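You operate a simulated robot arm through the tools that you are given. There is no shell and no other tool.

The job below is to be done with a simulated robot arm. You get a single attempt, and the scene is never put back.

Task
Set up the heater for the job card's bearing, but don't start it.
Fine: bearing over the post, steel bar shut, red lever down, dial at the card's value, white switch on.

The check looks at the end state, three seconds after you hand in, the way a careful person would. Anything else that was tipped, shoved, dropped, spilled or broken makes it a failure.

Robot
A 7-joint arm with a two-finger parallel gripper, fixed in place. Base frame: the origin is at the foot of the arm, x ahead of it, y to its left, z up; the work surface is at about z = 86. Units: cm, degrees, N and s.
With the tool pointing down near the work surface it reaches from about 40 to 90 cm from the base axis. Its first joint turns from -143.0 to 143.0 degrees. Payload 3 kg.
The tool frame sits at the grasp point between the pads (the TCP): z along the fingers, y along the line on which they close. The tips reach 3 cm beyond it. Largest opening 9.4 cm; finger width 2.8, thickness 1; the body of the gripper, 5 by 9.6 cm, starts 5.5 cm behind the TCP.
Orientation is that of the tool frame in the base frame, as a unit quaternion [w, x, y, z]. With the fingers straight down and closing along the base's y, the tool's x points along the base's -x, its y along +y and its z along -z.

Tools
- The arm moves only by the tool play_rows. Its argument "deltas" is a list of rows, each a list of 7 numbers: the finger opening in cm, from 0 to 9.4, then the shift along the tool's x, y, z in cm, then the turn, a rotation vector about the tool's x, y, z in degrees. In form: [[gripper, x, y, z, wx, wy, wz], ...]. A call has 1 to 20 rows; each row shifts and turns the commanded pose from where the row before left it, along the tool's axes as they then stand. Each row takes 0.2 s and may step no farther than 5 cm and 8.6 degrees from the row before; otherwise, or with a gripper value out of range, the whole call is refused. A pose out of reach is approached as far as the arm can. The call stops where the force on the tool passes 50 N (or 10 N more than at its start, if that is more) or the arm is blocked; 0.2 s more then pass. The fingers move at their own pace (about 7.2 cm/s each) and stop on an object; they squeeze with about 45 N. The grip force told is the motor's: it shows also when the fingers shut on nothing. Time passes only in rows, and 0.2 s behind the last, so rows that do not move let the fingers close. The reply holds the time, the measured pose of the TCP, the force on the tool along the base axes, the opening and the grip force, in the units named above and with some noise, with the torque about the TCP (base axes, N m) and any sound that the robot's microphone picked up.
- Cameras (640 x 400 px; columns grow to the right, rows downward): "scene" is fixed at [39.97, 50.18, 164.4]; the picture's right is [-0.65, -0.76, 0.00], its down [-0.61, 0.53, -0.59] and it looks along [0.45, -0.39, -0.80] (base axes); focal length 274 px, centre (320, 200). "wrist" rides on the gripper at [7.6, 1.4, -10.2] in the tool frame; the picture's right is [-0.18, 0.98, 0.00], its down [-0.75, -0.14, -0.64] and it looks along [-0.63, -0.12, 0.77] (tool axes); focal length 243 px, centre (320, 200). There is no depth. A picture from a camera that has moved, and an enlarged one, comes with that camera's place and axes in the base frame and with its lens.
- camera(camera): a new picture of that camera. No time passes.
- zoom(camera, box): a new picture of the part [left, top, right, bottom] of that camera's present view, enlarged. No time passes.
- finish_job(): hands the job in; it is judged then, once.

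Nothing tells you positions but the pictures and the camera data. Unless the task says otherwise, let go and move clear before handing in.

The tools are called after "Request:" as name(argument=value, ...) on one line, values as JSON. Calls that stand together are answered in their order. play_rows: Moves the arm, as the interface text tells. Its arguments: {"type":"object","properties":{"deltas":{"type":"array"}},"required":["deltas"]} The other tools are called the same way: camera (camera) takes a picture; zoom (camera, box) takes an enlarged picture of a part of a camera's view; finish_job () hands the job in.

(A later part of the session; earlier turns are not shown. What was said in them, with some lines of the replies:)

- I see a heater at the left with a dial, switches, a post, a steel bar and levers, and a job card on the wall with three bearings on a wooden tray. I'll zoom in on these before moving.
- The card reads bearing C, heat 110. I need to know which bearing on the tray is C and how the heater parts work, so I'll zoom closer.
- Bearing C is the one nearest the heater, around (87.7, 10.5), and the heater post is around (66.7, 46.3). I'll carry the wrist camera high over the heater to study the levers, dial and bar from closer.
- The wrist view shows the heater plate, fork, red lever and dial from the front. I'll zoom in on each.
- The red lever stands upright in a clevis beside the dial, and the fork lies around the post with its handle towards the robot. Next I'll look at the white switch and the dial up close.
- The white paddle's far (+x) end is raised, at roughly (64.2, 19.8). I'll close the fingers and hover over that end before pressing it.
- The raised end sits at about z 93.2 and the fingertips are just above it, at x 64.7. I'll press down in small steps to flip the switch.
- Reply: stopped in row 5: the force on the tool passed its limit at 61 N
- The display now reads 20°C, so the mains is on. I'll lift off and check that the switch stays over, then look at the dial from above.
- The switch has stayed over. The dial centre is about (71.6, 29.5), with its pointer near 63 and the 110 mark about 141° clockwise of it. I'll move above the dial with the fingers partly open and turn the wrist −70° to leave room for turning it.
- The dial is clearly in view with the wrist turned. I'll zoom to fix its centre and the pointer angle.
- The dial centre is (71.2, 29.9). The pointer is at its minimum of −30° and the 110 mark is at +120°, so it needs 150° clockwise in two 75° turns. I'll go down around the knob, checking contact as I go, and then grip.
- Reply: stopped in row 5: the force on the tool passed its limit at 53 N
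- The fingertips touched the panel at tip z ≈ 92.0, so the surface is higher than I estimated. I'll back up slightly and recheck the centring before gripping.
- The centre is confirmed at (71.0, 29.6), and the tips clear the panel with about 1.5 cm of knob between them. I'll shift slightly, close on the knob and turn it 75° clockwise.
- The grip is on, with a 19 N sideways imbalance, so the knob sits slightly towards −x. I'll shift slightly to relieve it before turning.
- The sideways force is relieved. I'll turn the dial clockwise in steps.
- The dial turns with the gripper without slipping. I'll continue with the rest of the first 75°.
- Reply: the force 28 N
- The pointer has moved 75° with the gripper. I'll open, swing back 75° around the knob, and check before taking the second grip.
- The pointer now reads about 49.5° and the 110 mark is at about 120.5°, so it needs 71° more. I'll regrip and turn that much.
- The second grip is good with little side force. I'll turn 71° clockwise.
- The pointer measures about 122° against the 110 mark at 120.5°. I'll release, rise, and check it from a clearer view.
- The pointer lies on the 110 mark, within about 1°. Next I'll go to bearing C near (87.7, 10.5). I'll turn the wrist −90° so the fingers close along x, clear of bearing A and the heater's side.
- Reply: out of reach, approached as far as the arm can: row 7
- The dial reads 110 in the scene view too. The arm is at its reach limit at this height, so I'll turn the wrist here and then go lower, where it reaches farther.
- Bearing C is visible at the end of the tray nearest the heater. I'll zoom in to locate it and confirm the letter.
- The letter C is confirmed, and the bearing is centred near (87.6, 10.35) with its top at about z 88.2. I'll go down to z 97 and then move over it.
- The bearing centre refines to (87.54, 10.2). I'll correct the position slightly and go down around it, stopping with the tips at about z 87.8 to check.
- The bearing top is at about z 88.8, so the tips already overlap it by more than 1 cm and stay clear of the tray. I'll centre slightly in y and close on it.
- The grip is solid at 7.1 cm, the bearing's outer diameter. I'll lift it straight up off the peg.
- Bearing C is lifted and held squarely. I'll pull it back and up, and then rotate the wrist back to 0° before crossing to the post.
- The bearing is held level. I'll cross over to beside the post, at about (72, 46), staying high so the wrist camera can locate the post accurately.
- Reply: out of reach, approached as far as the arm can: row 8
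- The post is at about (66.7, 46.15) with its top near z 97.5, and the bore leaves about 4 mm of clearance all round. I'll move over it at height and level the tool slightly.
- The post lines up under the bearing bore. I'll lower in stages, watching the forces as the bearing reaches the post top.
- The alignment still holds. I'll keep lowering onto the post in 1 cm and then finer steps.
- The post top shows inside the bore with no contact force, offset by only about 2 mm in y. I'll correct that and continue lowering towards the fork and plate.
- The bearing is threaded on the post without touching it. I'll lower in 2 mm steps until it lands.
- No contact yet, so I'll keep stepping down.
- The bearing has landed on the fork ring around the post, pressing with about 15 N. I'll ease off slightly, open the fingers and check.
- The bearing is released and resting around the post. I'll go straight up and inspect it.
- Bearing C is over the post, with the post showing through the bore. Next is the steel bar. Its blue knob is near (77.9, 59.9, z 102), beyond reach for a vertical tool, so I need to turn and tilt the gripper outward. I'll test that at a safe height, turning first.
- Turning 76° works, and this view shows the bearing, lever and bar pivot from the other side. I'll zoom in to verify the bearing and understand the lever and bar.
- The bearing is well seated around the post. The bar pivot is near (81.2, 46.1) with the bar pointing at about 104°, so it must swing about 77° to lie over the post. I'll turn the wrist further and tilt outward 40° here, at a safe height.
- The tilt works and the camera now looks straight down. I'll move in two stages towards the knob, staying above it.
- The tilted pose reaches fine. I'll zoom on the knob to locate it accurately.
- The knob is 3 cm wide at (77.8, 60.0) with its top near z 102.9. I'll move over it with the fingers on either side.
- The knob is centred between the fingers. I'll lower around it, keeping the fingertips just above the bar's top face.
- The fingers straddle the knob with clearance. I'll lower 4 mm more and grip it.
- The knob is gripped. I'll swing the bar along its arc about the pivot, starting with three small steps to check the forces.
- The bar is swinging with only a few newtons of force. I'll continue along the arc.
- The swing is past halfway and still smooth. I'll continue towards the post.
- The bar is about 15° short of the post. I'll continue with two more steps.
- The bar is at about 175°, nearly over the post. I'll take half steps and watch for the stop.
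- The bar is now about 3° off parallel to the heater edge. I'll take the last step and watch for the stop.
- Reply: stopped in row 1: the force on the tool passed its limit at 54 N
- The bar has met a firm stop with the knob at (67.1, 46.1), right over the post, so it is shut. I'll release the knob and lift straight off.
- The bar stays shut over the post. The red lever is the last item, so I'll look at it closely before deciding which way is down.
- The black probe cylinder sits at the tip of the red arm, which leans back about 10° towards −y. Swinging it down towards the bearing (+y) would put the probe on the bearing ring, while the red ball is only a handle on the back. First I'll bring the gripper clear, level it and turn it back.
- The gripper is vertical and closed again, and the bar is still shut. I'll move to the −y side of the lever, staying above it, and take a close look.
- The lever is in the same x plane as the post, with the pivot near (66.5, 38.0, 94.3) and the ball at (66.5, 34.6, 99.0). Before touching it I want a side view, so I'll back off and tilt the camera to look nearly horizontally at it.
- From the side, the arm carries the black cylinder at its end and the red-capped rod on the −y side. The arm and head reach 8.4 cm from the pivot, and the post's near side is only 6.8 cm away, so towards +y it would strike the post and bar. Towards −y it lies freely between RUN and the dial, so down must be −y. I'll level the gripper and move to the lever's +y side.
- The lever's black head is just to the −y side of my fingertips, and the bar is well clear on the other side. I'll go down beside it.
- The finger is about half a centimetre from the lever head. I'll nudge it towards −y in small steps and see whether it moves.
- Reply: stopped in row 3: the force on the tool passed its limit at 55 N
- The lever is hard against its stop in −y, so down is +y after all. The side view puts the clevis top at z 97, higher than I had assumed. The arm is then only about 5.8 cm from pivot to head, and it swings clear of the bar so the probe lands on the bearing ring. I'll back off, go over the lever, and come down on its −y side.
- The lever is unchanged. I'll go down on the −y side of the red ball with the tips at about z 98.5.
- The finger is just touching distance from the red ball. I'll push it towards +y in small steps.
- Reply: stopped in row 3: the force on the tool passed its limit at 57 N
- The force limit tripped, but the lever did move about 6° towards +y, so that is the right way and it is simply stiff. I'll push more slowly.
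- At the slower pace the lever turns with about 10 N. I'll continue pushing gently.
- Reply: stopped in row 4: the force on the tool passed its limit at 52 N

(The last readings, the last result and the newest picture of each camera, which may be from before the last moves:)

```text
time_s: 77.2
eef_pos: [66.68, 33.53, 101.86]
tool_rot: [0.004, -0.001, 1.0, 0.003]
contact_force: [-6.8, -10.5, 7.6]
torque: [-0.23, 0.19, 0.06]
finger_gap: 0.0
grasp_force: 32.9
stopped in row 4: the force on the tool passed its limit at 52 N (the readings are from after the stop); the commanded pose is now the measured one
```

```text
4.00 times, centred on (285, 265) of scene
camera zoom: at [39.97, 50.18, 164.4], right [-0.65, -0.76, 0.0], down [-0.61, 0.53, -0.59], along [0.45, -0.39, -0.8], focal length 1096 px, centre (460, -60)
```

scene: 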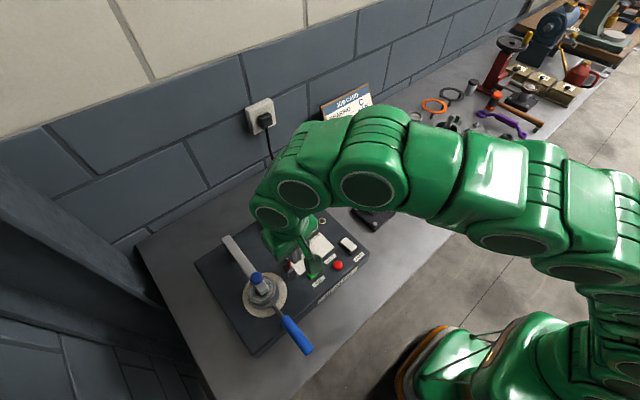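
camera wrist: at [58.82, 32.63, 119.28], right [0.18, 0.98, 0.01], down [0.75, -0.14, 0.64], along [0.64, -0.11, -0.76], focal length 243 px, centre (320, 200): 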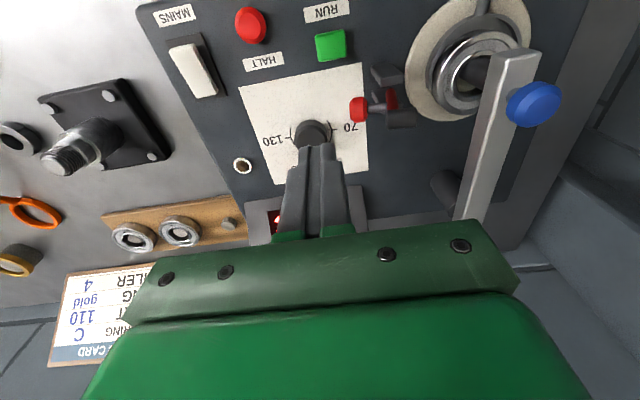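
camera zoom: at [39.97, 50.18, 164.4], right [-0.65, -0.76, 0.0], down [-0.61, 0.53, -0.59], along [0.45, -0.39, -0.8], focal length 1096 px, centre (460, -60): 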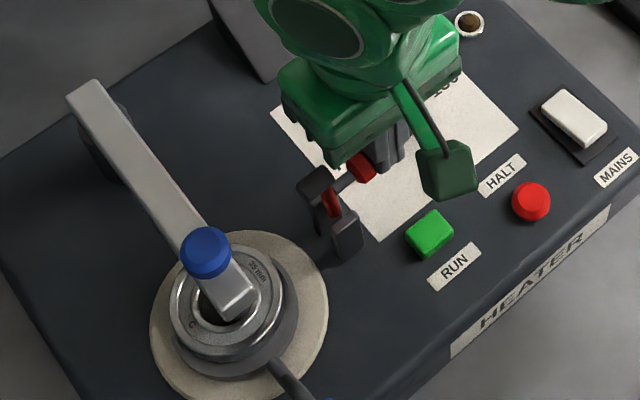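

The lever is now about upright, but pushing low on the ball is poor leverage. I'll back off, rise, and push higher up on the black head instead.

Request:
play_rows(deltas=[[0, 0.1, -0.5, 0, 0, 0, 0], [0, 0, 0, -2.4, 0, 0, 0], [0, 0, 1.6, 0, 0, 0, 0], [0, 0, 1.2, 0, 0, 0, 0], [0, 0, 0, 0, 0, 0, 0]])

Request:
zoom(camera="wrist", box=[260, 70, 460, 230])

Request:
zoom(camera="scene", box=[225, 215, 345, 315])

```text
time_s: 78.4
eef_pos: [66.59, 36.06, 104.33]
tool_rot: [0.004, -0.001, 1.0, 0.002]
contact_force: [0.3, -0.4, -0.7]
torque: [0.0, 0.0, 0.0]
finger_gap: 0.0
grasp_force: 33.5
```

```text
2.50 times, centred on (360, 150) of wrist
camera zoom: at [58.84, 37.47, 114.43], right [0.18, 0.98, 0.01], down [0.75, -0.14, 0.65], along [0.64, -0.11, -0.76], focal length 606 px, centre (220, 325)
```

zoom: 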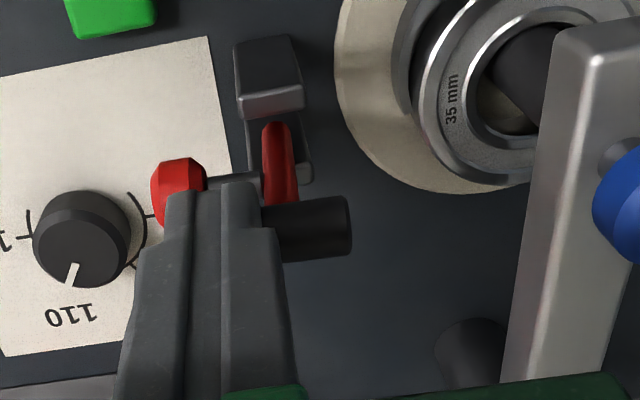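

```text
4.00 times, centred on (285, 265) of scene
camera zoom: at [39.97, 50.18, 164.4], right [-0.65, -0.76, 0.0], down [-0.61, 0.53, -0.59], along [0.45, -0.39, -0.8], focal length 1096 px, centre (460, -60)
```

zoom: 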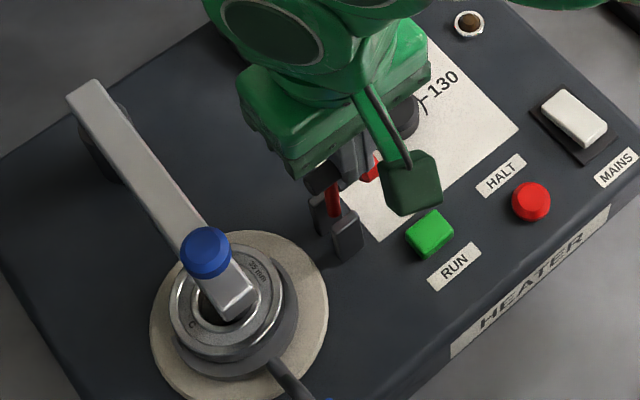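

The finger is now beside the black head. I'll push slowly there.

Request:
play_rows(deltas=[[0, 0, 0.15, 0, 0, 0, 0], [0, 0, 0.15, 0, 0, 0, 0], [0, 0, 0.15, 0, 0, 0, 0], [0, 0, 0.15, 0, 0, 0, 0]])

Request:
zoom(camera="wrist", box=[260, 70, 460, 230])

```text
time_s: 79.4
eef_pos: [66.56, 36.7, 104.19]
tool_rot: [0.004, 0.001, 1.0, 0.002]
contact_force: [0.1, -0.5, -0.2]
torque: [-0.01, 0.03, 0.0]
finger_gap: 0.0
grasp_force: 33.2
```

```text
2.50 times, centred on (360, 150) of wrist
camera zoom: at [58.87, 38.07, 114.42], right [0.18, 0.98, 0.01], down [0.75, -0.14, 0.65], along [0.64, -0.11, -0.76], focal length 606 px, centre (220, 325)
```

zoom: 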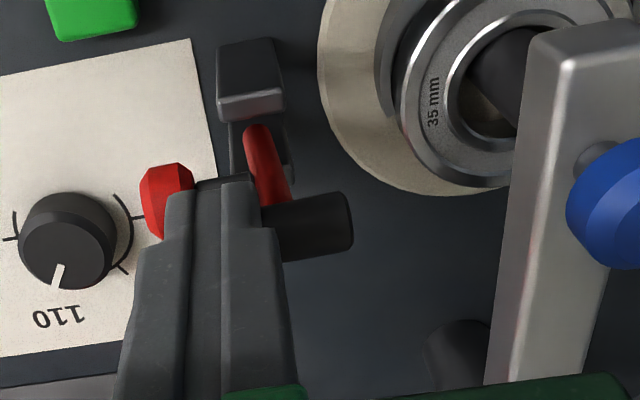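

The lever now turns almost freely. I'll continue pushing the head towards the bearing.

Request:
play_rows(deltas=[[0, 0, 0.2, 0, 0, 0, 0], [0, 0, 0.2, 0, 0, 0, 0], [0, 0, 0.2, 0, 0, 0, 0], [0, 0, 0.2, 0, 0, 0, 0], [0, 0, 0.2, 0, 0, 0, 0], [0, 0, 0.2, 0, 0, 0, 0]])

Request:
zoom(camera="wrist", box=[240, 60, 440, 220])

Request:
zoom(camera="scene", box=[225, 215, 345, 315])

```text
time_s: 80.8
eef_pos: [66.48, 37.8, 104.18]
tool_rot: [0.003, 0.0, 1.0, 0.002]
contact_force: [0.1, -0.1, 0.0]
torque: [0.01, -0.01, -0.01]
finger_gap: 0.01
grasp_force: 33.1
```

```text
2.50 times, centred on (340, 140) of wrist
camera zoom: at [58.9, 39.23, 114.46], right [0.18, 0.98, 0.01], down [0.75, -0.14, 0.65], along [0.64, -0.11, -0.76], focal length 606 px, centre (270, 350)
```

zoom: 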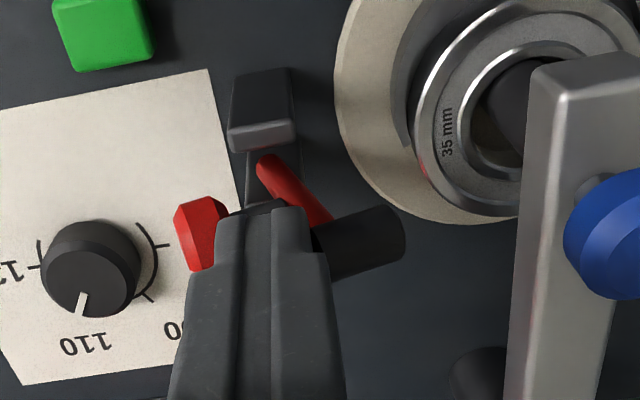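

```text
4.00 times, centred on (285, 265) of scene
camera zoom: at [39.97, 50.18, 164.4], right [-0.65, -0.76, 0.0], down [-0.61, 0.53, -0.59], along [0.45, -0.39, -0.8], focal length 1096 px, centre (460, -60)
```

zoom: 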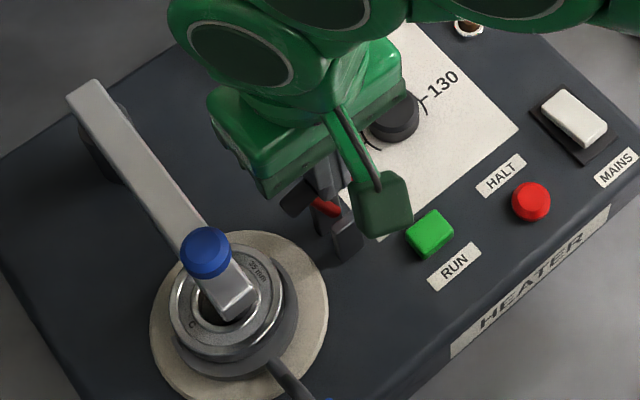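

It turns smoothly and stays where I leave it. A little more pushing, and then I'll press it down from above.

Request:
play_rows(deltas=[[0, 0, 0.2, 0, 0, 0, 0], [0, 0, 0.2, 0, 0, 0, 0], [0, 0, 0.2, 0, 0, 0, 0], [0, 0, 0.2, 0, 0, 0, 0], [0, 0, 0.2, 0, 0, 0, 0], [0, 0, 0.2, 0, 0, 0, 0], [0, 0, 0.2, 0, 0, 0, 0]])

Request:
zoom(camera="wrist", box=[240, 60, 440, 220])

Request:
zoom(camera="scene", box=[225, 215, 345, 315])

```text
time_s: 82.4
eef_pos: [66.62, 39.16, 104.38]
tool_rot: [0.004, 0.001, 1.0, 0.001]
contact_force: [-0.4, -0.1, 0.6]
torque: [-0.02, 0.03, 0.04]
finger_gap: 0.01
grasp_force: 32.7
```

```text
2.50 times, centred on (340, 140) of wrist
camera zoom: at [58.88, 40.65, 114.48], right [0.18, 0.98, 0.01], down [0.75, -0.14, 0.65], along [0.64, -0.11, -0.76], focal length 606 px, centre (270, 350)
```

zoom: 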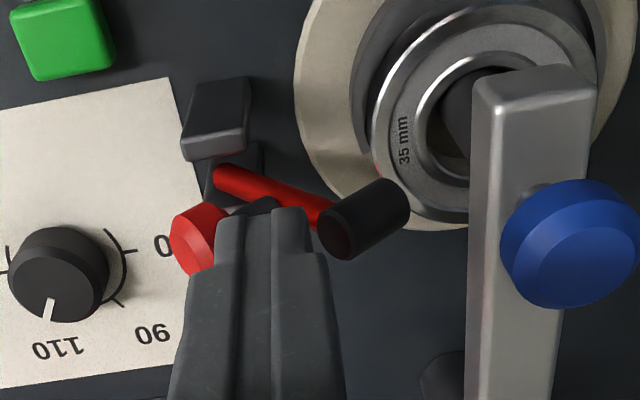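

```text
4.00 times, centred on (285, 265) of scene
camera zoom: at [39.97, 50.18, 164.4], right [-0.65, -0.76, 0.0], down [-0.61, 0.53, -0.59], along [0.45, -0.39, -0.8], focal length 1096 px, centre (460, -60)
```

zoom: 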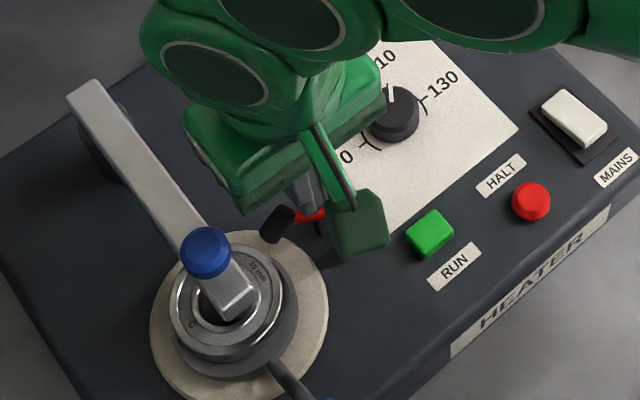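

The lever is about 50° above horizontal. I'll lift over it and come down on top of the head, keeping 2 cm clear of the bar and its knob.

Request:
play_rows(deltas=[[0, 0, -0.2, -1.0, 0, 0, 0], [0, 0, 0, -1.0, 0, 0, 0], [0, 0, 1.5, 0, 0, 0, 0], [0, 0, 1.3, 0, 0, 0, 0], [0, 0, 0, 0, 0, 0, 0]])

Request:
camera(camera="wrist")

Request:
zoom(camera="wrist", box=[220, 60, 420, 220])

Request:
zoom(camera="scene", box=[225, 215, 345, 315])

```text
time_s: 83.6
eef_pos: [66.48, 41.79, 106.24]
tool_rot: [0.003, 0.001, 1.0, 0.002]
contact_force: [-0.1, 0.0, -0.4]
torque: [0.05, -0.01, 0.02]
finger_gap: 0.0
grasp_force: 33.4
```

```text
taken
camera wrist: at [58.89, 43.21, 116.44], right [0.18, 0.98, 0.0], down [0.75, -0.14, 0.65], along [0.64, -0.12, -0.76], focal length 243 px, centre (320, 200)
```

wrist: 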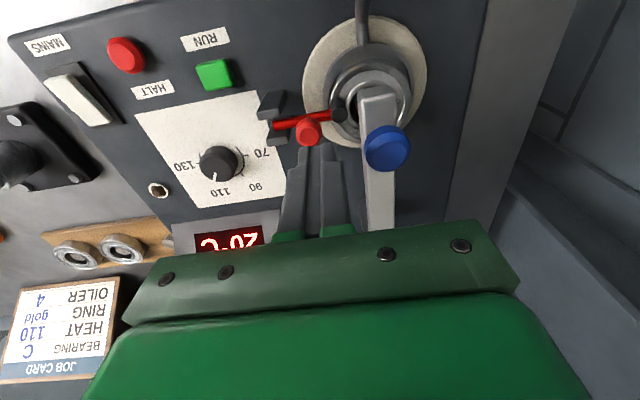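

```text
2.50 times, centred on (320, 140) of wrist
camera zoom: at [58.89, 43.21, 116.44], right [0.18, 0.98, 0.0], down [0.75, -0.14, 0.65], along [0.64, -0.12, -0.76], focal length 606 px, centre (320, 350)
```

zoom: 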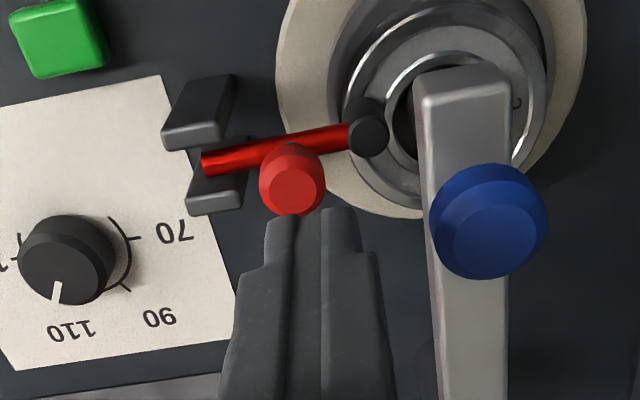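

```text
4.00 times, centred on (285, 265) of scene
camera zoom: at [39.97, 50.18, 164.4], right [-0.65, -0.76, 0.0], down [-0.61, 0.53, -0.59], along [0.45, -0.39, -0.8], focal length 1096 px, centre (460, -60)
```

zoom: 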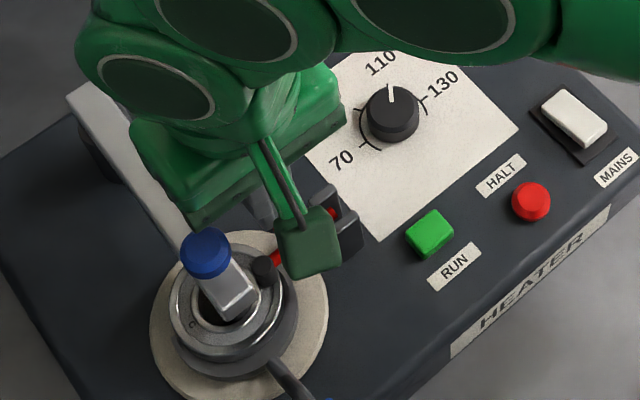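

The lever fell the rest of the way by itself. The arm is now horizontal, with the black probe on the bearing ring and the red ball upright. I'll rise, move clear and inspect everything.

Request:
play_rows(deltas=[[0, 0, 0, -3.0, 0, 0, 0], [0, 2.0, -1.0, -2.0, 0, 0, 0], [0, 4.0, -2.0, 0, 0, 0, 0], [0, 4.0, -2.0, 0, 0, 0, 0], [2, 4.0, -2.0, 0, 0, 0, 0], [4, 0, -4.0, 0, 0, 0, 0], [4, 0, -4.0, 0, 0, 0, 0], [4, 0, -4.0, 0, 0, 0, 0], [4, 0, -4.0, 0, 0, 0, 0], [4, 0, -4.0, 0, 0, 0, 0], [4, 0, -4.0, 0, 0, 0, 0], [4, 0, 0, 0, 0, 0, 0]])

Request:
camera(camera="scene")

Request:
zoom(camera="scene", box=[220, 220, 340, 330])

Request:
zoom(camera="scene", box=[270, 190, 390, 290])

Request:
camera(camera="wrist")

```text
time_s: 86.2
eef_pos: [52.67, 10.68, 111.12]
tool_rot: [0.003, -0.001, 1.0, 0.002]
contact_force: [0.5, 1.0, 0.5]
torque: [-0.01, 0.01, -0.02]
finger_gap: 4.01
grasp_force: 0.0
```

```text
taken
```

scene: 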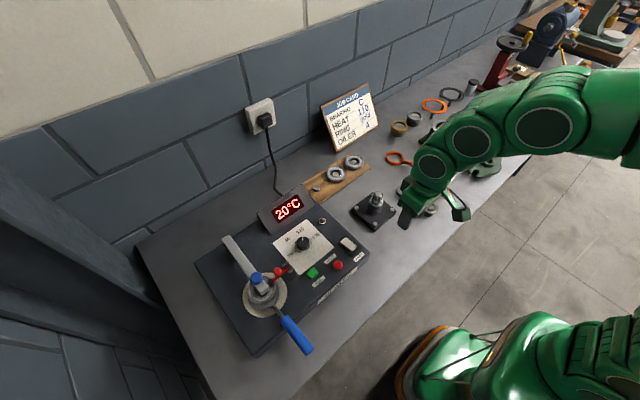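

```text
3.64 times, centred on (280, 275) of scene
camera zoom: at [39.97, 50.18, 164.4], right [-0.65, -0.76, 0.0], down [-0.61, 0.53, -0.59], along [0.45, -0.39, -0.8], focal length 997 px, centre (466, -73)
```

zoom: 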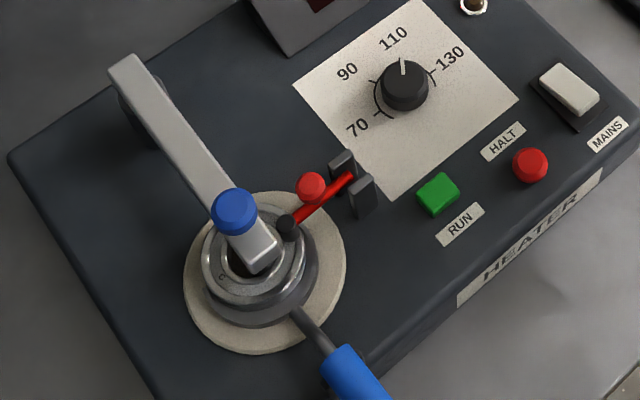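

```text
4.00 times, centred on (330, 240) of scene
camera zoom: at [39.97, 50.18, 164.4], right [-0.65, -0.76, 0.0], down [-0.61, 0.53, -0.59], along [0.45, -0.39, -0.8], focal length 1096 px, centre (280, 40)
```

zoom: 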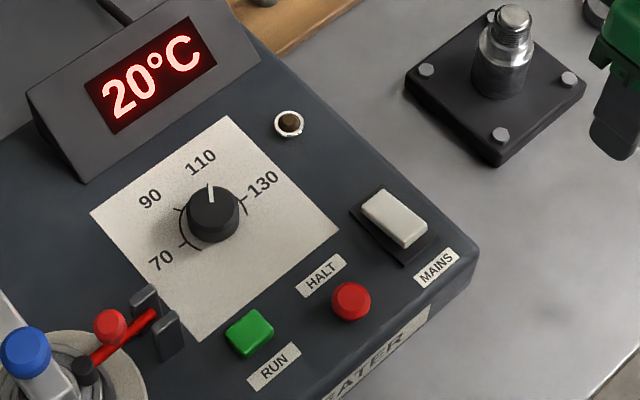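

```text
taken
camera wrist: at [44.9, 12.13, 121.3], right [0.18, 0.98, 0.01], down [0.75, -0.14, 0.65], along [0.64, -0.11, -0.76], focal length 243 px, centre (320, 200)
```

wrist: 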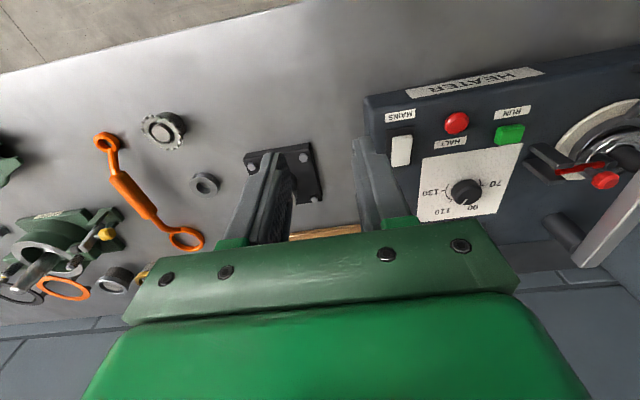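

Everything appears set. I'll check the dial's exact angle, the bearing's seat and the switch in closer zooms before handing in.

Request:
zoom(camera="scene", box=[280, 220, 330, 260])

Request:
zoom(camera="scene", box=[235, 255, 305, 320])

Request:
zoom(camera="wrist", box=[420, 140, 540, 220])

```text
10.00 times, centred on (305, 240) of scene
camera zoom: at [39.97, 50.18, 164.4], right [-0.65, -0.76, 0.0], down [-0.61, 0.53, -0.59], along [0.45, -0.39, -0.8], focal length 2741 px, centre (470, -200)
```

zoom: 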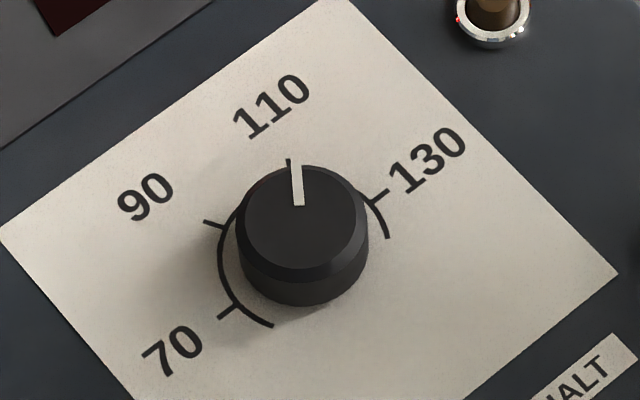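

```text
6.15 times, centred on (270, 288) of scene
camera zoom: at [39.97, 50.18, 164.4], right [-0.65, -0.76, 0.0], down [-0.61, 0.53, -0.59], along [0.45, -0.39, -0.8], focal length 1687 px, centre (628, -338)
```

zoom: 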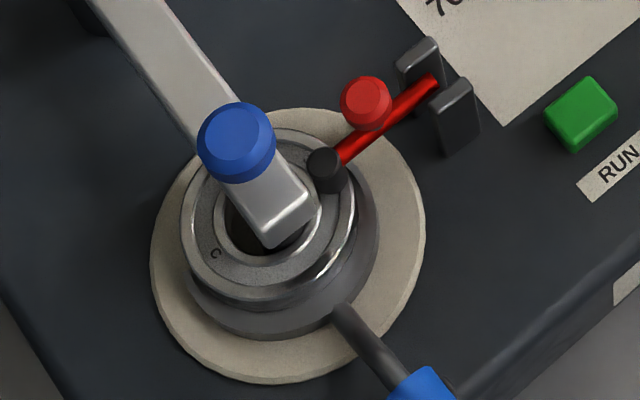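

```text
5.00 times, centred on (480, 180) of wrist
camera zoom: at [44.9, 12.13, 121.3], right [0.18, 0.98, 0.01], down [0.75, -0.14, 0.65], along [0.64, -0.11, -0.76], focal length 1213 px, centre (-480, 300)
```

zoom: 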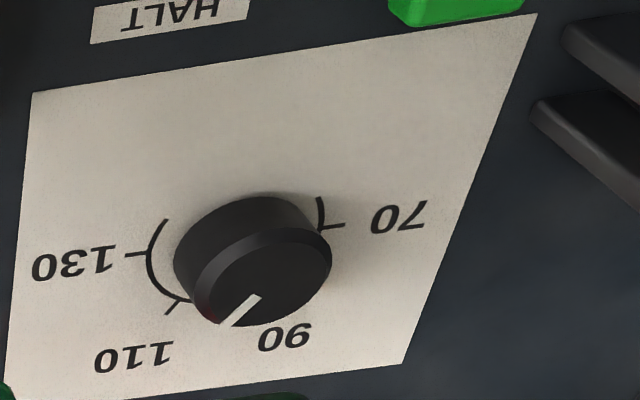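

The bearing, bar, probe lever and switch all look right. For the dial, parallax leaves a degree or two of doubt, so I'll check it once from straight above, with the arm in free space.

Request:
play_rows(deltas=[[9, -2.43, 3.1, -0.7, 0, 0, 0], [9, -2.43, 3.1, -0.7, 0, 0, 0], [9, -2.43, 3.1, -0.7, 0, 0, 0], [9, 0, 0, 0, 0, 0, 8.5], [9, 0, 0, 0, 0, 0, 8.5], [9, 0, 0, 0, 0, 0, 8.5], [9, 0, 0, 0, 0, 0, 8.5], [9, 0, 0, 0, 0, 0, 8.5], [9, 0, 0, 0, 0, 0, 8.5], [9, 0, 0, 0, 0, 0, 8.5], [9, 0, 0, 0, 0, 0, 8.5], [9, 0, 0, 0, 0, 0, 8.5], [9, 0, 0, 0, 0, 8, 0], [9, 0, 0, 0, 0, 8, 0], [9, 0, 0, 0, 0, 8, 0], [9, 0, 0, 0, 0, 8, 0], [9, 0, 0, 0, 0, 8, 0], [9, 0, 0, 0, 0, 0, 0]])

Request:
camera(camera="wrist")

```text
time_s: 90.0
eef_pos: [59.76, 19.98, 113.37]
tool_rot: [-0.267, 0.58, 0.739, 0.216]
contact_force: [-0.1, 0.5, 0.8]
torque: [-0.01, 0.0, -0.02]
finger_gap: 9.01
grasp_force: 0.1
```

```text
taken
camera wrist: at [61.27, 19.63, 125.98], right [0.99, 0.09, -0.11], down [0.1, -1.0, 0.0], along [-0.11, -0.01, -0.99], focal length 243 px, centre (320, 200)
```

wrist: 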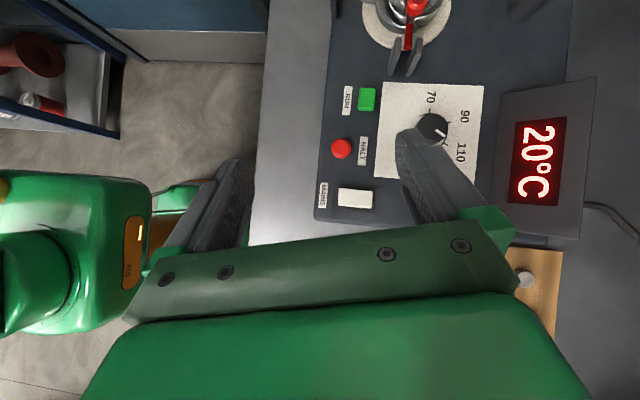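

The dial is in view but beside a finger. I'll shift across so it sits between the fingers, directly below the camera.

Request:
play_rows(deltas=[[9, 0.34, 3.72, 0.33, 0, 0, 0], [9, 0.34, 3.72, 0.33, 0, 0, 0], [9, 0.34, 3.72, 0.33, 0, 0, 0], [9, 0, 0, 0, 0, 0, 0]])

Request:
camera(camera="wrist")

Request:
zoom(camera="wrist", box=[270, 100, 370, 180])

```text
time_s: 91.0
eef_pos: [70.39, 24.13, 113.31]
tool_rot: [-0.266, 0.581, 0.738, 0.215]
contact_force: [-0.5, -0.7, -1.1]
torque: [-0.02, -0.01, 0.0]
finger_gap: 9.0
grasp_force: 0.1
```

```text
taken
camera wrist: at [71.82, 23.7, 126.04], right [0.99, 0.09, -0.11], down [0.09, -1.0, 0.0], along [-0.11, -0.01, -0.99], focal length 243 px, centre (320, 200)
```

wrist: 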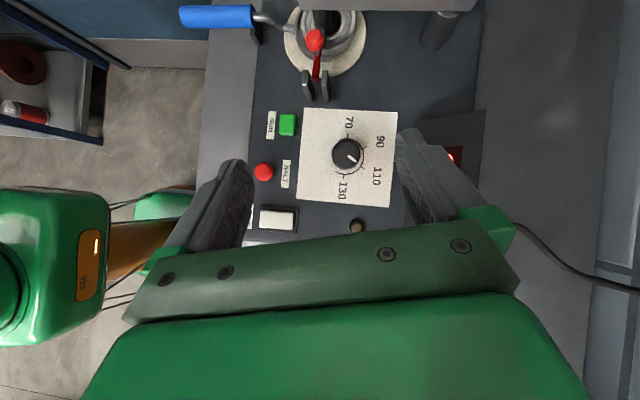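

```text
5.00 times, centred on (320, 140) of wrist
camera zoom: at [71.82, 23.7, 126.04], right [0.99, 0.09, -0.11], down [0.09, -1.0, 0.0], along [-0.11, -0.01, -0.99], focal length 1213 px, centre (320, 500)
```

zoom: 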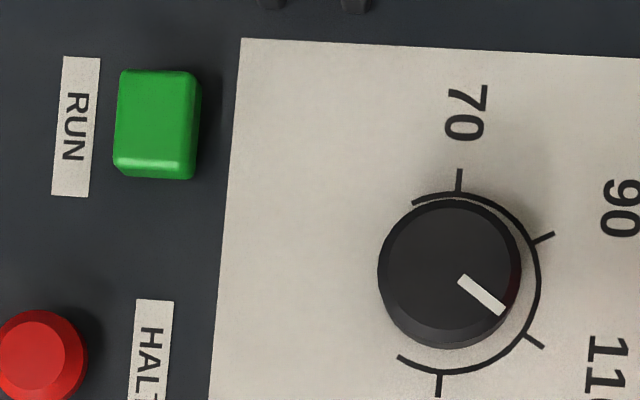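

This view is nearly parallax-free. I'll zoom further to compare the pointer with the 110 mark.

Request:
zoom(camera="wrist", box=[328, 128, 388, 184])

```text
7.14 times, centred on (358, 156) of wrist
camera zoom: at [71.82, 23.7, 126.04], right [0.99, 0.09, -0.11], down [0.09, -1.0, 0.0], along [-0.11, -0.01, -0.99], focal length 1733 px, centre (49, 514)
```

zoom: 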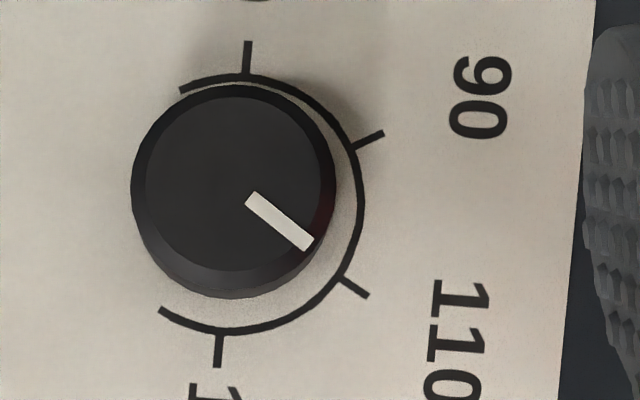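

From above, the pointer is about 4.8° past the 110 mark, reading roughly 111.6, which is worth correcting. I'll return the tool to vertical and regrip the dial.

Request:
play_rows(deltas=[[6, 0, 0, 0, 0, -8, 0], [6, 0, 0, 0, 0, -8, 0], [6, 0, 0, 0, 0, -8, 0], [6, 0, 0, 0, 0, -8, 0], [6, 0, 0, 0, 0, -8, 0], [6, 0, 0, 0, 0, 0, -8.5], [6, 0, 0, 0, 0, 0, -8.5], [6, 0, 0, 0, 0, 0, -8.5], [6, 0, 0, 0, 0, 0, -8.5], [6, 0, 0, 0, 0, 0, -8.5], [6, 0, 0, 0, 0, 0, -8.5], [6, 0, 0, 0, 0, 0, -8.5], [6, 0, 0, 0, 0, 0, -8.5], [6, 0, 0, 0, 0, 0, -8.5], [6, 0, 0, 0, 0, 0, 0]])

Request:
camera(camera="wrist")

```text
time_s: 94.2
eef_pos: [70.39, 24.08, 113.28]
tool_rot: [0.003, -0.001, 1.0, 0.002]
contact_force: [0.2, -0.5, -0.3]
torque: [0.02, -0.01, -0.01]
finger_gap: 6.02
grasp_force: 0.0
```

```text
taken
camera wrist: at [62.63, 25.51, 123.39], right [0.18, 0.98, 0.01], down [0.75, -0.14, 0.65], along [0.64, -0.11, -0.76], focal length 243 px, centre (320, 200)
```

wrist: 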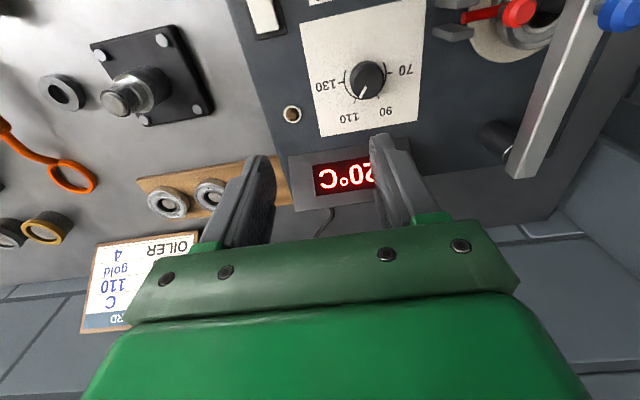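

The tool is vertical again. I'll move over the dial centre and go down partway, checking alignment before gripping.

Request:
play_rows(deltas=[[6, -0.28, 2.7, 2.0, 0, 0, 0], [6, -0.29, 2.67, 2.0, 0, 0, 0], [6, 0, 0, 4.0, 0, 0, 0], [6, 0, 0, 4.0, 0, 0, 0], [6, 0, 0, 2.5, 0, 0, 0], [6, 0, 0, 0, 0, 0, 0]])

Request:
zoom(camera="wrist", box=[240, 80, 400, 200])

Request:
zoom(camera="scene", box=[225, 200, 345, 310])

```text
time_s: 95.6
eef_pos: [70.86, 29.3, 98.66]
tool_rot: [0.004, 0.0, 1.0, 0.001]
contact_force: [0.3, 0.5, 0.2]
torque: [0.01, 0.01, 0.0]
finger_gap: 6.0
grasp_force: 0.0
```

```text
3.33 times, centred on (320, 140) of wrist
camera zoom: at [63.28, 30.83, 108.92], right [0.18, 0.98, 0.01], down [0.75, -0.14, 0.65], along [0.64, -0.11, -0.76], focal length 809 px, centre (320, 400)
```

zoom: 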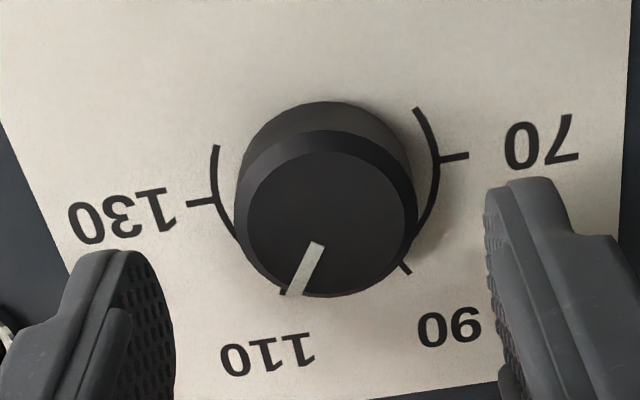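

```text
3.64 times, centred on (285, 255) of scene
camera zoom: at [39.97, 50.18, 164.4], right [-0.65, -0.76, 0.0], down [-0.61, 0.53, -0.59], along [0.45, -0.39, -0.8], focal length 997 px, centre (447, 0)
```

zoom: 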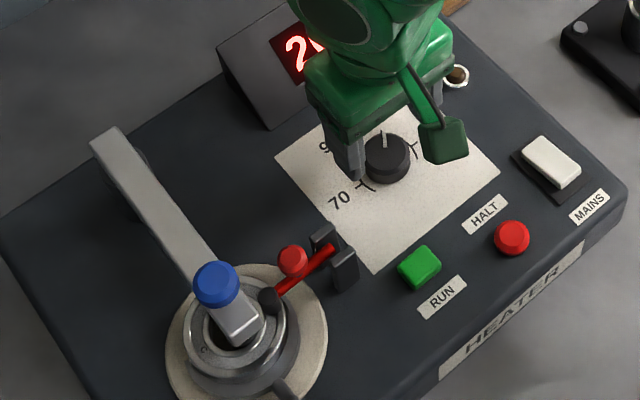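

The alignment is good. I'll shift 2 mm and go down to the earlier grip height, then close.

Request:
play_rows(deltas=[[6, -0.17, 0.22, 1.5, 0, 0, 0], [6, 0, 0, 1.2, 0, 0, 0], [6, 0, 0, 0.45, 0, 0, 0], [2.5, 0, 0, 0, 0, 0, 0], [2.5, 0, 0, 0, 0, 0, 0], [2.5, 0, 0, 0, 0, 0, 0], [2.5, 0, 0, 0, 0, 0, 0]])

Request:
zoom(camera="wrist", box=[240, 100, 400, 220])

```text
time_s: 97.2
eef_pos: [71.22, 29.66, 95.62]
tool_rot: [0.004, -0.001, 1.0, 0.002]
contact_force: [3.9, -29.8, -3.2]
torque: [-1.26, -0.44, 0.05]
finger_gap: 3.74
grasp_force: 44.8
```

```text
3.33 times, centred on (320, 160) of wrist
camera zoom: at [63.53, 30.97, 105.77], right [0.18, 0.98, 0.0], down [0.75, -0.14, 0.65], along [0.64, -0.12, -0.76], focal length 809 px, centre (320, 333)
```

zoom: 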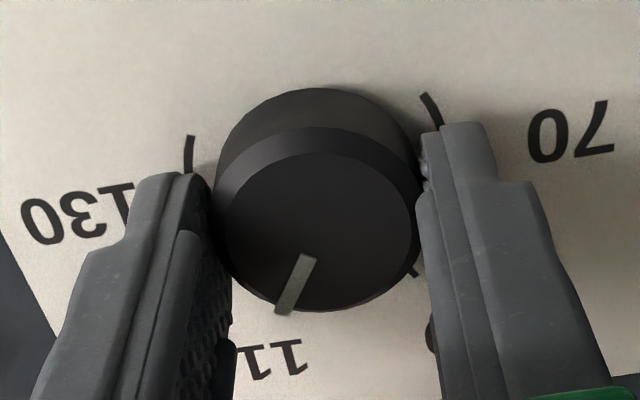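

The grip has a 30 N side load because I'm slightly off in y. I'll relieve that and then turn the dial back 4.8°.

Request:
play_rows(deltas=[[2.5, 0, -0.18, 0, 0, 0, 0], [2.5, 0, 0, 0, 0, 0, 0]])

```text
time_s: 97.8
eef_pos: [71.24, 29.61, 95.59]
tool_rot: [0.003, 0.001, 1.0, 0.003]
contact_force: [11.3, -15.6, -11.4]
torque: [-0.62, -0.58, 0.03]
finger_gap: 3.74
grasp_force: 45.2
```

Request:
play_rows(deltas=[[2.5, -0.05, -0.12, 0, 0, 0, 0], [2.5, 0, 0, 0, 0, 0, -2.4], [2.5, 0, 0, 0, 0, 0, -2.4], [2.5, 0, 0, 0, 0, 0, 0], [2.5, 0, 0, 0, 0, 0, 0]])

Request:
zoom(camera="wrist", box=[240, 100, 400, 220])

```text
time_s: 99.0
eef_pos: [71.16, 29.56, 95.53]
tool_rot: [0.004, -0.043, 0.999, 0.003]
contact_force: [1.6, 15.6, -10.0]
torque: [0.17, 0.15, 0.02]
finger_gap: 3.76
grasp_force: 45.3
```

```text
3.33 times, centred on (320, 160) of wrist
camera zoom: at [63.43, 30.29, 105.78], right [0.1, 0.99, 0.01], down [0.76, -0.08, 0.65], along [0.64, -0.06, -0.76], focal length 809 px, centre (320, 333)
```

zoom: 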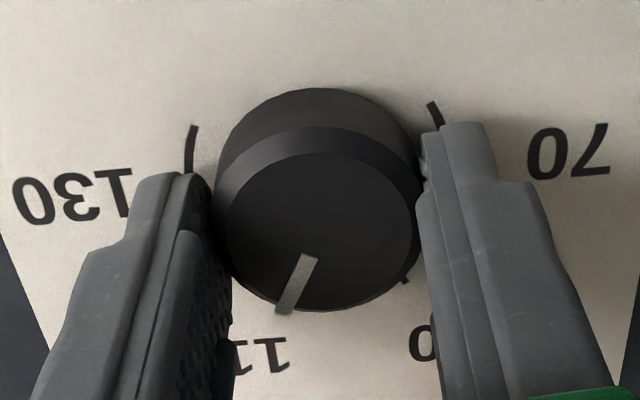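

The dial has turned back 4.9°. I'll ease the side load, release and lift off.

Request:
play_rows(deltas=[[2.5, 0, 0.1, 0, 0, 0, 0], [6, 0, 0, 0, 0, 0, 0], [6, 0, 0, 0, 0, 0, 0], [6, 0, 0, -2.5, 0, 0, 0], [6, 0, 0, -4, 0, 0, 0], [6, 0, 0, -4.5, 0, 0, 0], [6, 0, 0, -4.5, 0, 0, 0], [6, 0, -3.0, -2, 0, 0, 0], [9, 0, -2.5, 0, 0, 0, 0], [9, 0, 0, 0, 0, 0, 0]])

Request:
zoom(camera="scene", box=[220, 200, 360, 320])

```text
time_s: 101.2
eef_pos: [71.52, 24.0, 113.02]
tool_rot: [0.003, -0.042, 0.999, 0.002]
contact_force: [-0.4, -0.2, 0.1]
torque: [0.05, -0.02, -0.03]
finger_gap: 9.01
grasp_force: 0.0
```

```text
3.33 times, centred on (290, 260) of scene
camera zoom: at [39.97, 50.18, 164.4], right [-0.65, -0.76, 0.0], down [-0.61, 0.53, -0.59], along [0.45, -0.39, -0.8], focal length 914 px, centre (420, 0)
```

zoom: 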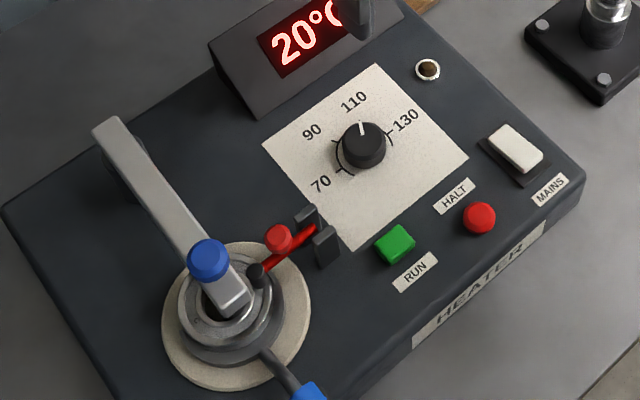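

I'll repeat the overhead check of the dial from the same pose as before.

Request:
play_rows(deltas=[[9, 0, 0, 0, 0, 0, 8.15], [9, 0, 0, 0, 0, 0, 8.15], [9, 0, 0, 0, 0, 0, 8.15], [9, 0, 0, 0, 0, 0, 8.15], [9, 0, 0, 0, 0, 0, 8.15], [9, 0, 0, 0, 0, 0, 8.15], [9, 0, 0, 0, 0, 0, 8.15], [9, 0, 0, 0, 0, 0, 8.15], [9, 0, 0, 0, 0, 0, 8.15], [9, 0, 0, 0, 0, 0, 8.15], [9, 0, 0, 0, 0, 8, 0], [9, 0, 0, 0, 0, 8, 0], [9, 0, 0, 0, 0, 8, 0], [9, 0, 0, 0, 0, 8, 0], [9, 0, 0, 0, 0, 8, 0], [9, 0, 0, 0, 0, 0, 0]])

Request:
camera(camera="wrist")

Request:
zoom(camera="wrist", box=[308, 120, 368, 176])

```text
time_s: 104.6
eef_pos: [71.5, 24.09, 113.02]
tool_rot: [-0.267, 0.582, 0.737, 0.217]
contact_force: [-0.6, 0.0, 0.6]
torque: [0.02, -0.03, -0.01]
finger_gap: 8.98
grasp_force: 0.1
```

```text
taken
camera wrist: at [73.05, 23.55, 125.82], right [0.99, 0.09, -0.11], down [0.09, -1.0, 0.0], along [-0.11, -0.01, -0.99], focal length 243 px, centre (320, 200)
```

wrist: 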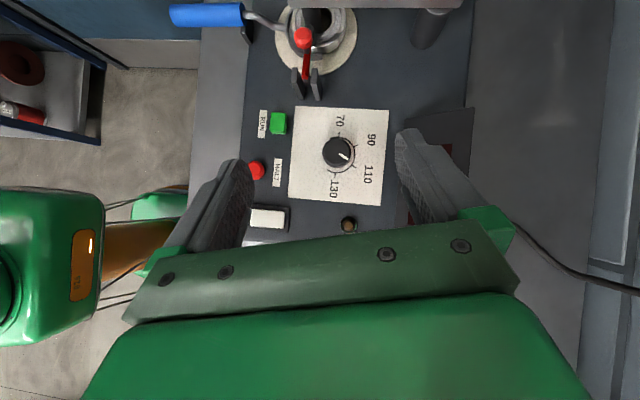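

```text
7.14 times, centred on (338, 148) of wrist
camera zoom: at [73.05, 23.55, 125.82], right [0.99, 0.09, -0.11], down [0.09, -1.0, 0.0], along [-0.11, -0.01, -0.99], focal length 1733 px, centre (191, 571)
```

zoom: 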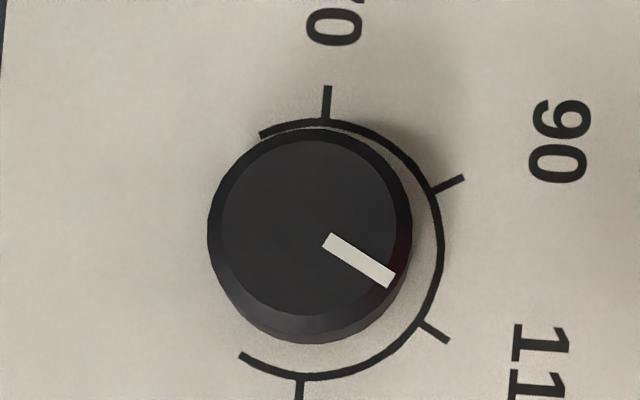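

The pointer now lies within about 1° of the 110 mark, roughly 109.6. I'll return the tool to vertical and move clear for a final check.

Request:
play_rows(deltas=[[9, 0, 0, 0, 0, -8, 0], [9, 0, 0, 0, 0, -8, 0], [9, 0, 0, 0, 0, -8, 0], [9, 0, 0, 0, 0, -8, 0], [9, 0, 0, 0, 0, -8, 0], [9, 0, 0, 0, 0, 0, -8.5], [9, 0, 0, 0, 0, 0, -8.5], [9, 0, 0, 0, 0, 0, -8.5], [9, 0, 0, 0, 0, 0, -8.5], [9, 0, 0, 0, 0, 0, -8.5], [9, 0, 0, 0, 0, 0, -8.5], [9, 0, 0, 0, 0, 0, -8.5], [9, 0, 0, 0, 0, 0, -8.5], [9, 0, 0, 0, 0, 0, -8.5], [9, 4, -2, -1, 0, 0, 0], [9, 4, -2, -1, 0, 0, 0], [9, 4, -2, -1, 0, 0, 0], [9, 4, -2, 0, 0, 0, 0], [9, 0, -4, 0, 0, 0, 0], [9, 0, -4, 0, 0, 0, 0]])

Request:
camera(camera="scene")

Request:
zoom(camera="scene", box=[220, 200, 370, 330])

Request:
zoom(camera="scene", box=[235, 255, 305, 320])

Request:
zoom(camera="scene", box=[280, 220, 330, 260])

```text
time_s: 108.8
eef_pos: [55.59, 8.03, 115.83]
tool_rot: [0.004, 0.001, 1.0, 0.003]
contact_force: [-0.3, -0.8, 0.3]
torque: [-0.01, 0.01, -0.01]
finger_gap: 9.0
grasp_force: 0.1
```

```text
taken
```

scene: 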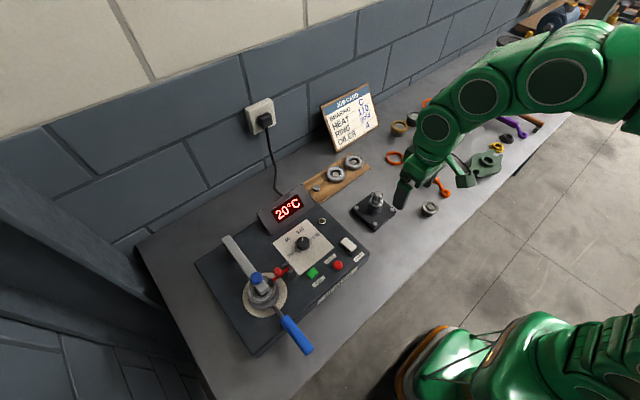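

```text
3.08 times, centred on (295, 265) of scene
camera zoom: at [39.97, 50.18, 164.4], right [-0.65, -0.76, 0.0], down [-0.61, 0.53, -0.59], along [0.45, -0.39, -0.8], focal length 843 px, centre (397, 0)
```

zoom: 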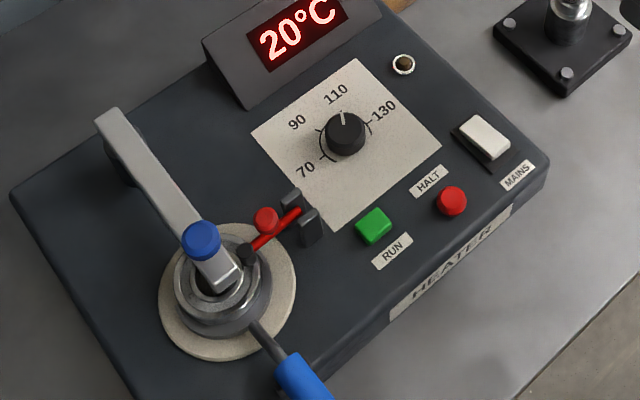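

```text
6.15 times, centred on (270, 288) of scene
camera zoom: at [39.97, 50.18, 164.4], right [-0.65, -0.76, 0.0], down [-0.61, 0.53, -0.59], along [0.45, -0.39, -0.8], focal length 1687 px, centre (628, -338)
```

zoom: 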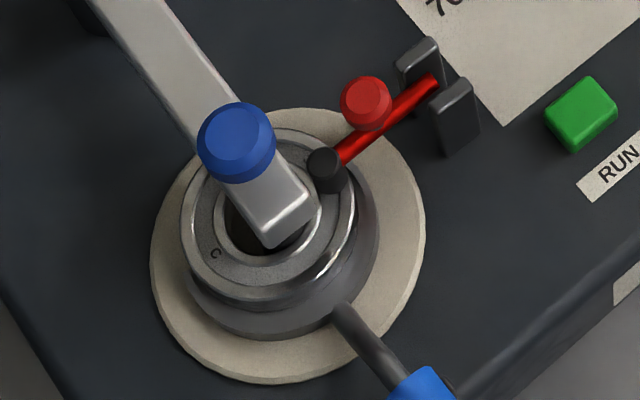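

```text
10.00 times, centred on (305, 240) of scene
camera zoom: at [39.97, 50.18, 164.4], right [-0.65, -0.76, 0.0], down [-0.61, 0.53, -0.59], along [0.45, -0.39, -0.8], focal length 2741 px, centre (470, -200)
```

zoom: 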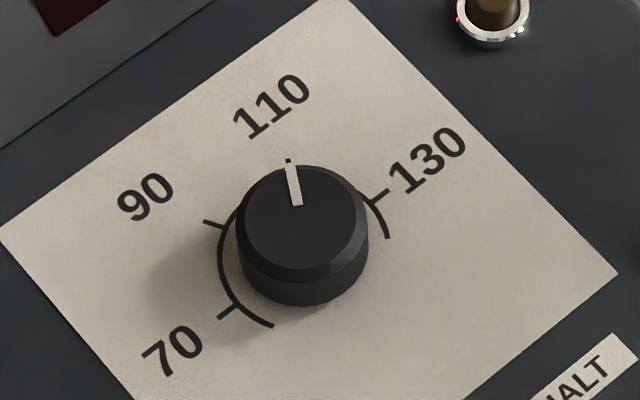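

Bearing C is over the post, the steel bar is shut over it and the red lever is down on the ring. The dial is on 110 and the white switch is on, with the display reading 20°C. RUN was never touched, the other items look as they were at the start, and the gripper is empty and clear, so I'm handing in.

Request:
finish_job()

```text
The job is handed in.
```

The heater is set up for bearing C and has not been started. I handed the job in and have not seen the result of the check.

- **Bearing:** C is over the post. It rests on the blue-handled fork that was already lying around the post, not directly on the plate.
- **Steel bar:** it is swung shut against its stop, directly above the post.
- **Red lever:** it is down, with its black tip on the bearing ring. I first pushed it the wrong way and it hit its stop at about 55 N. It didn't move then, and it swung down normally afterwards.
- **Dial:** it is at 110 as the card asks. My first setting read about 1.6 too high, so I turned it back. From above it now looks to be within about half a degree Celsius of the mark.
- **White switch:** it is on, and the display shows 20°C.

I did not press RUN, and nothing else on the bench looks disturbed in the final pictures. The gripper is empty and clear of the heater.
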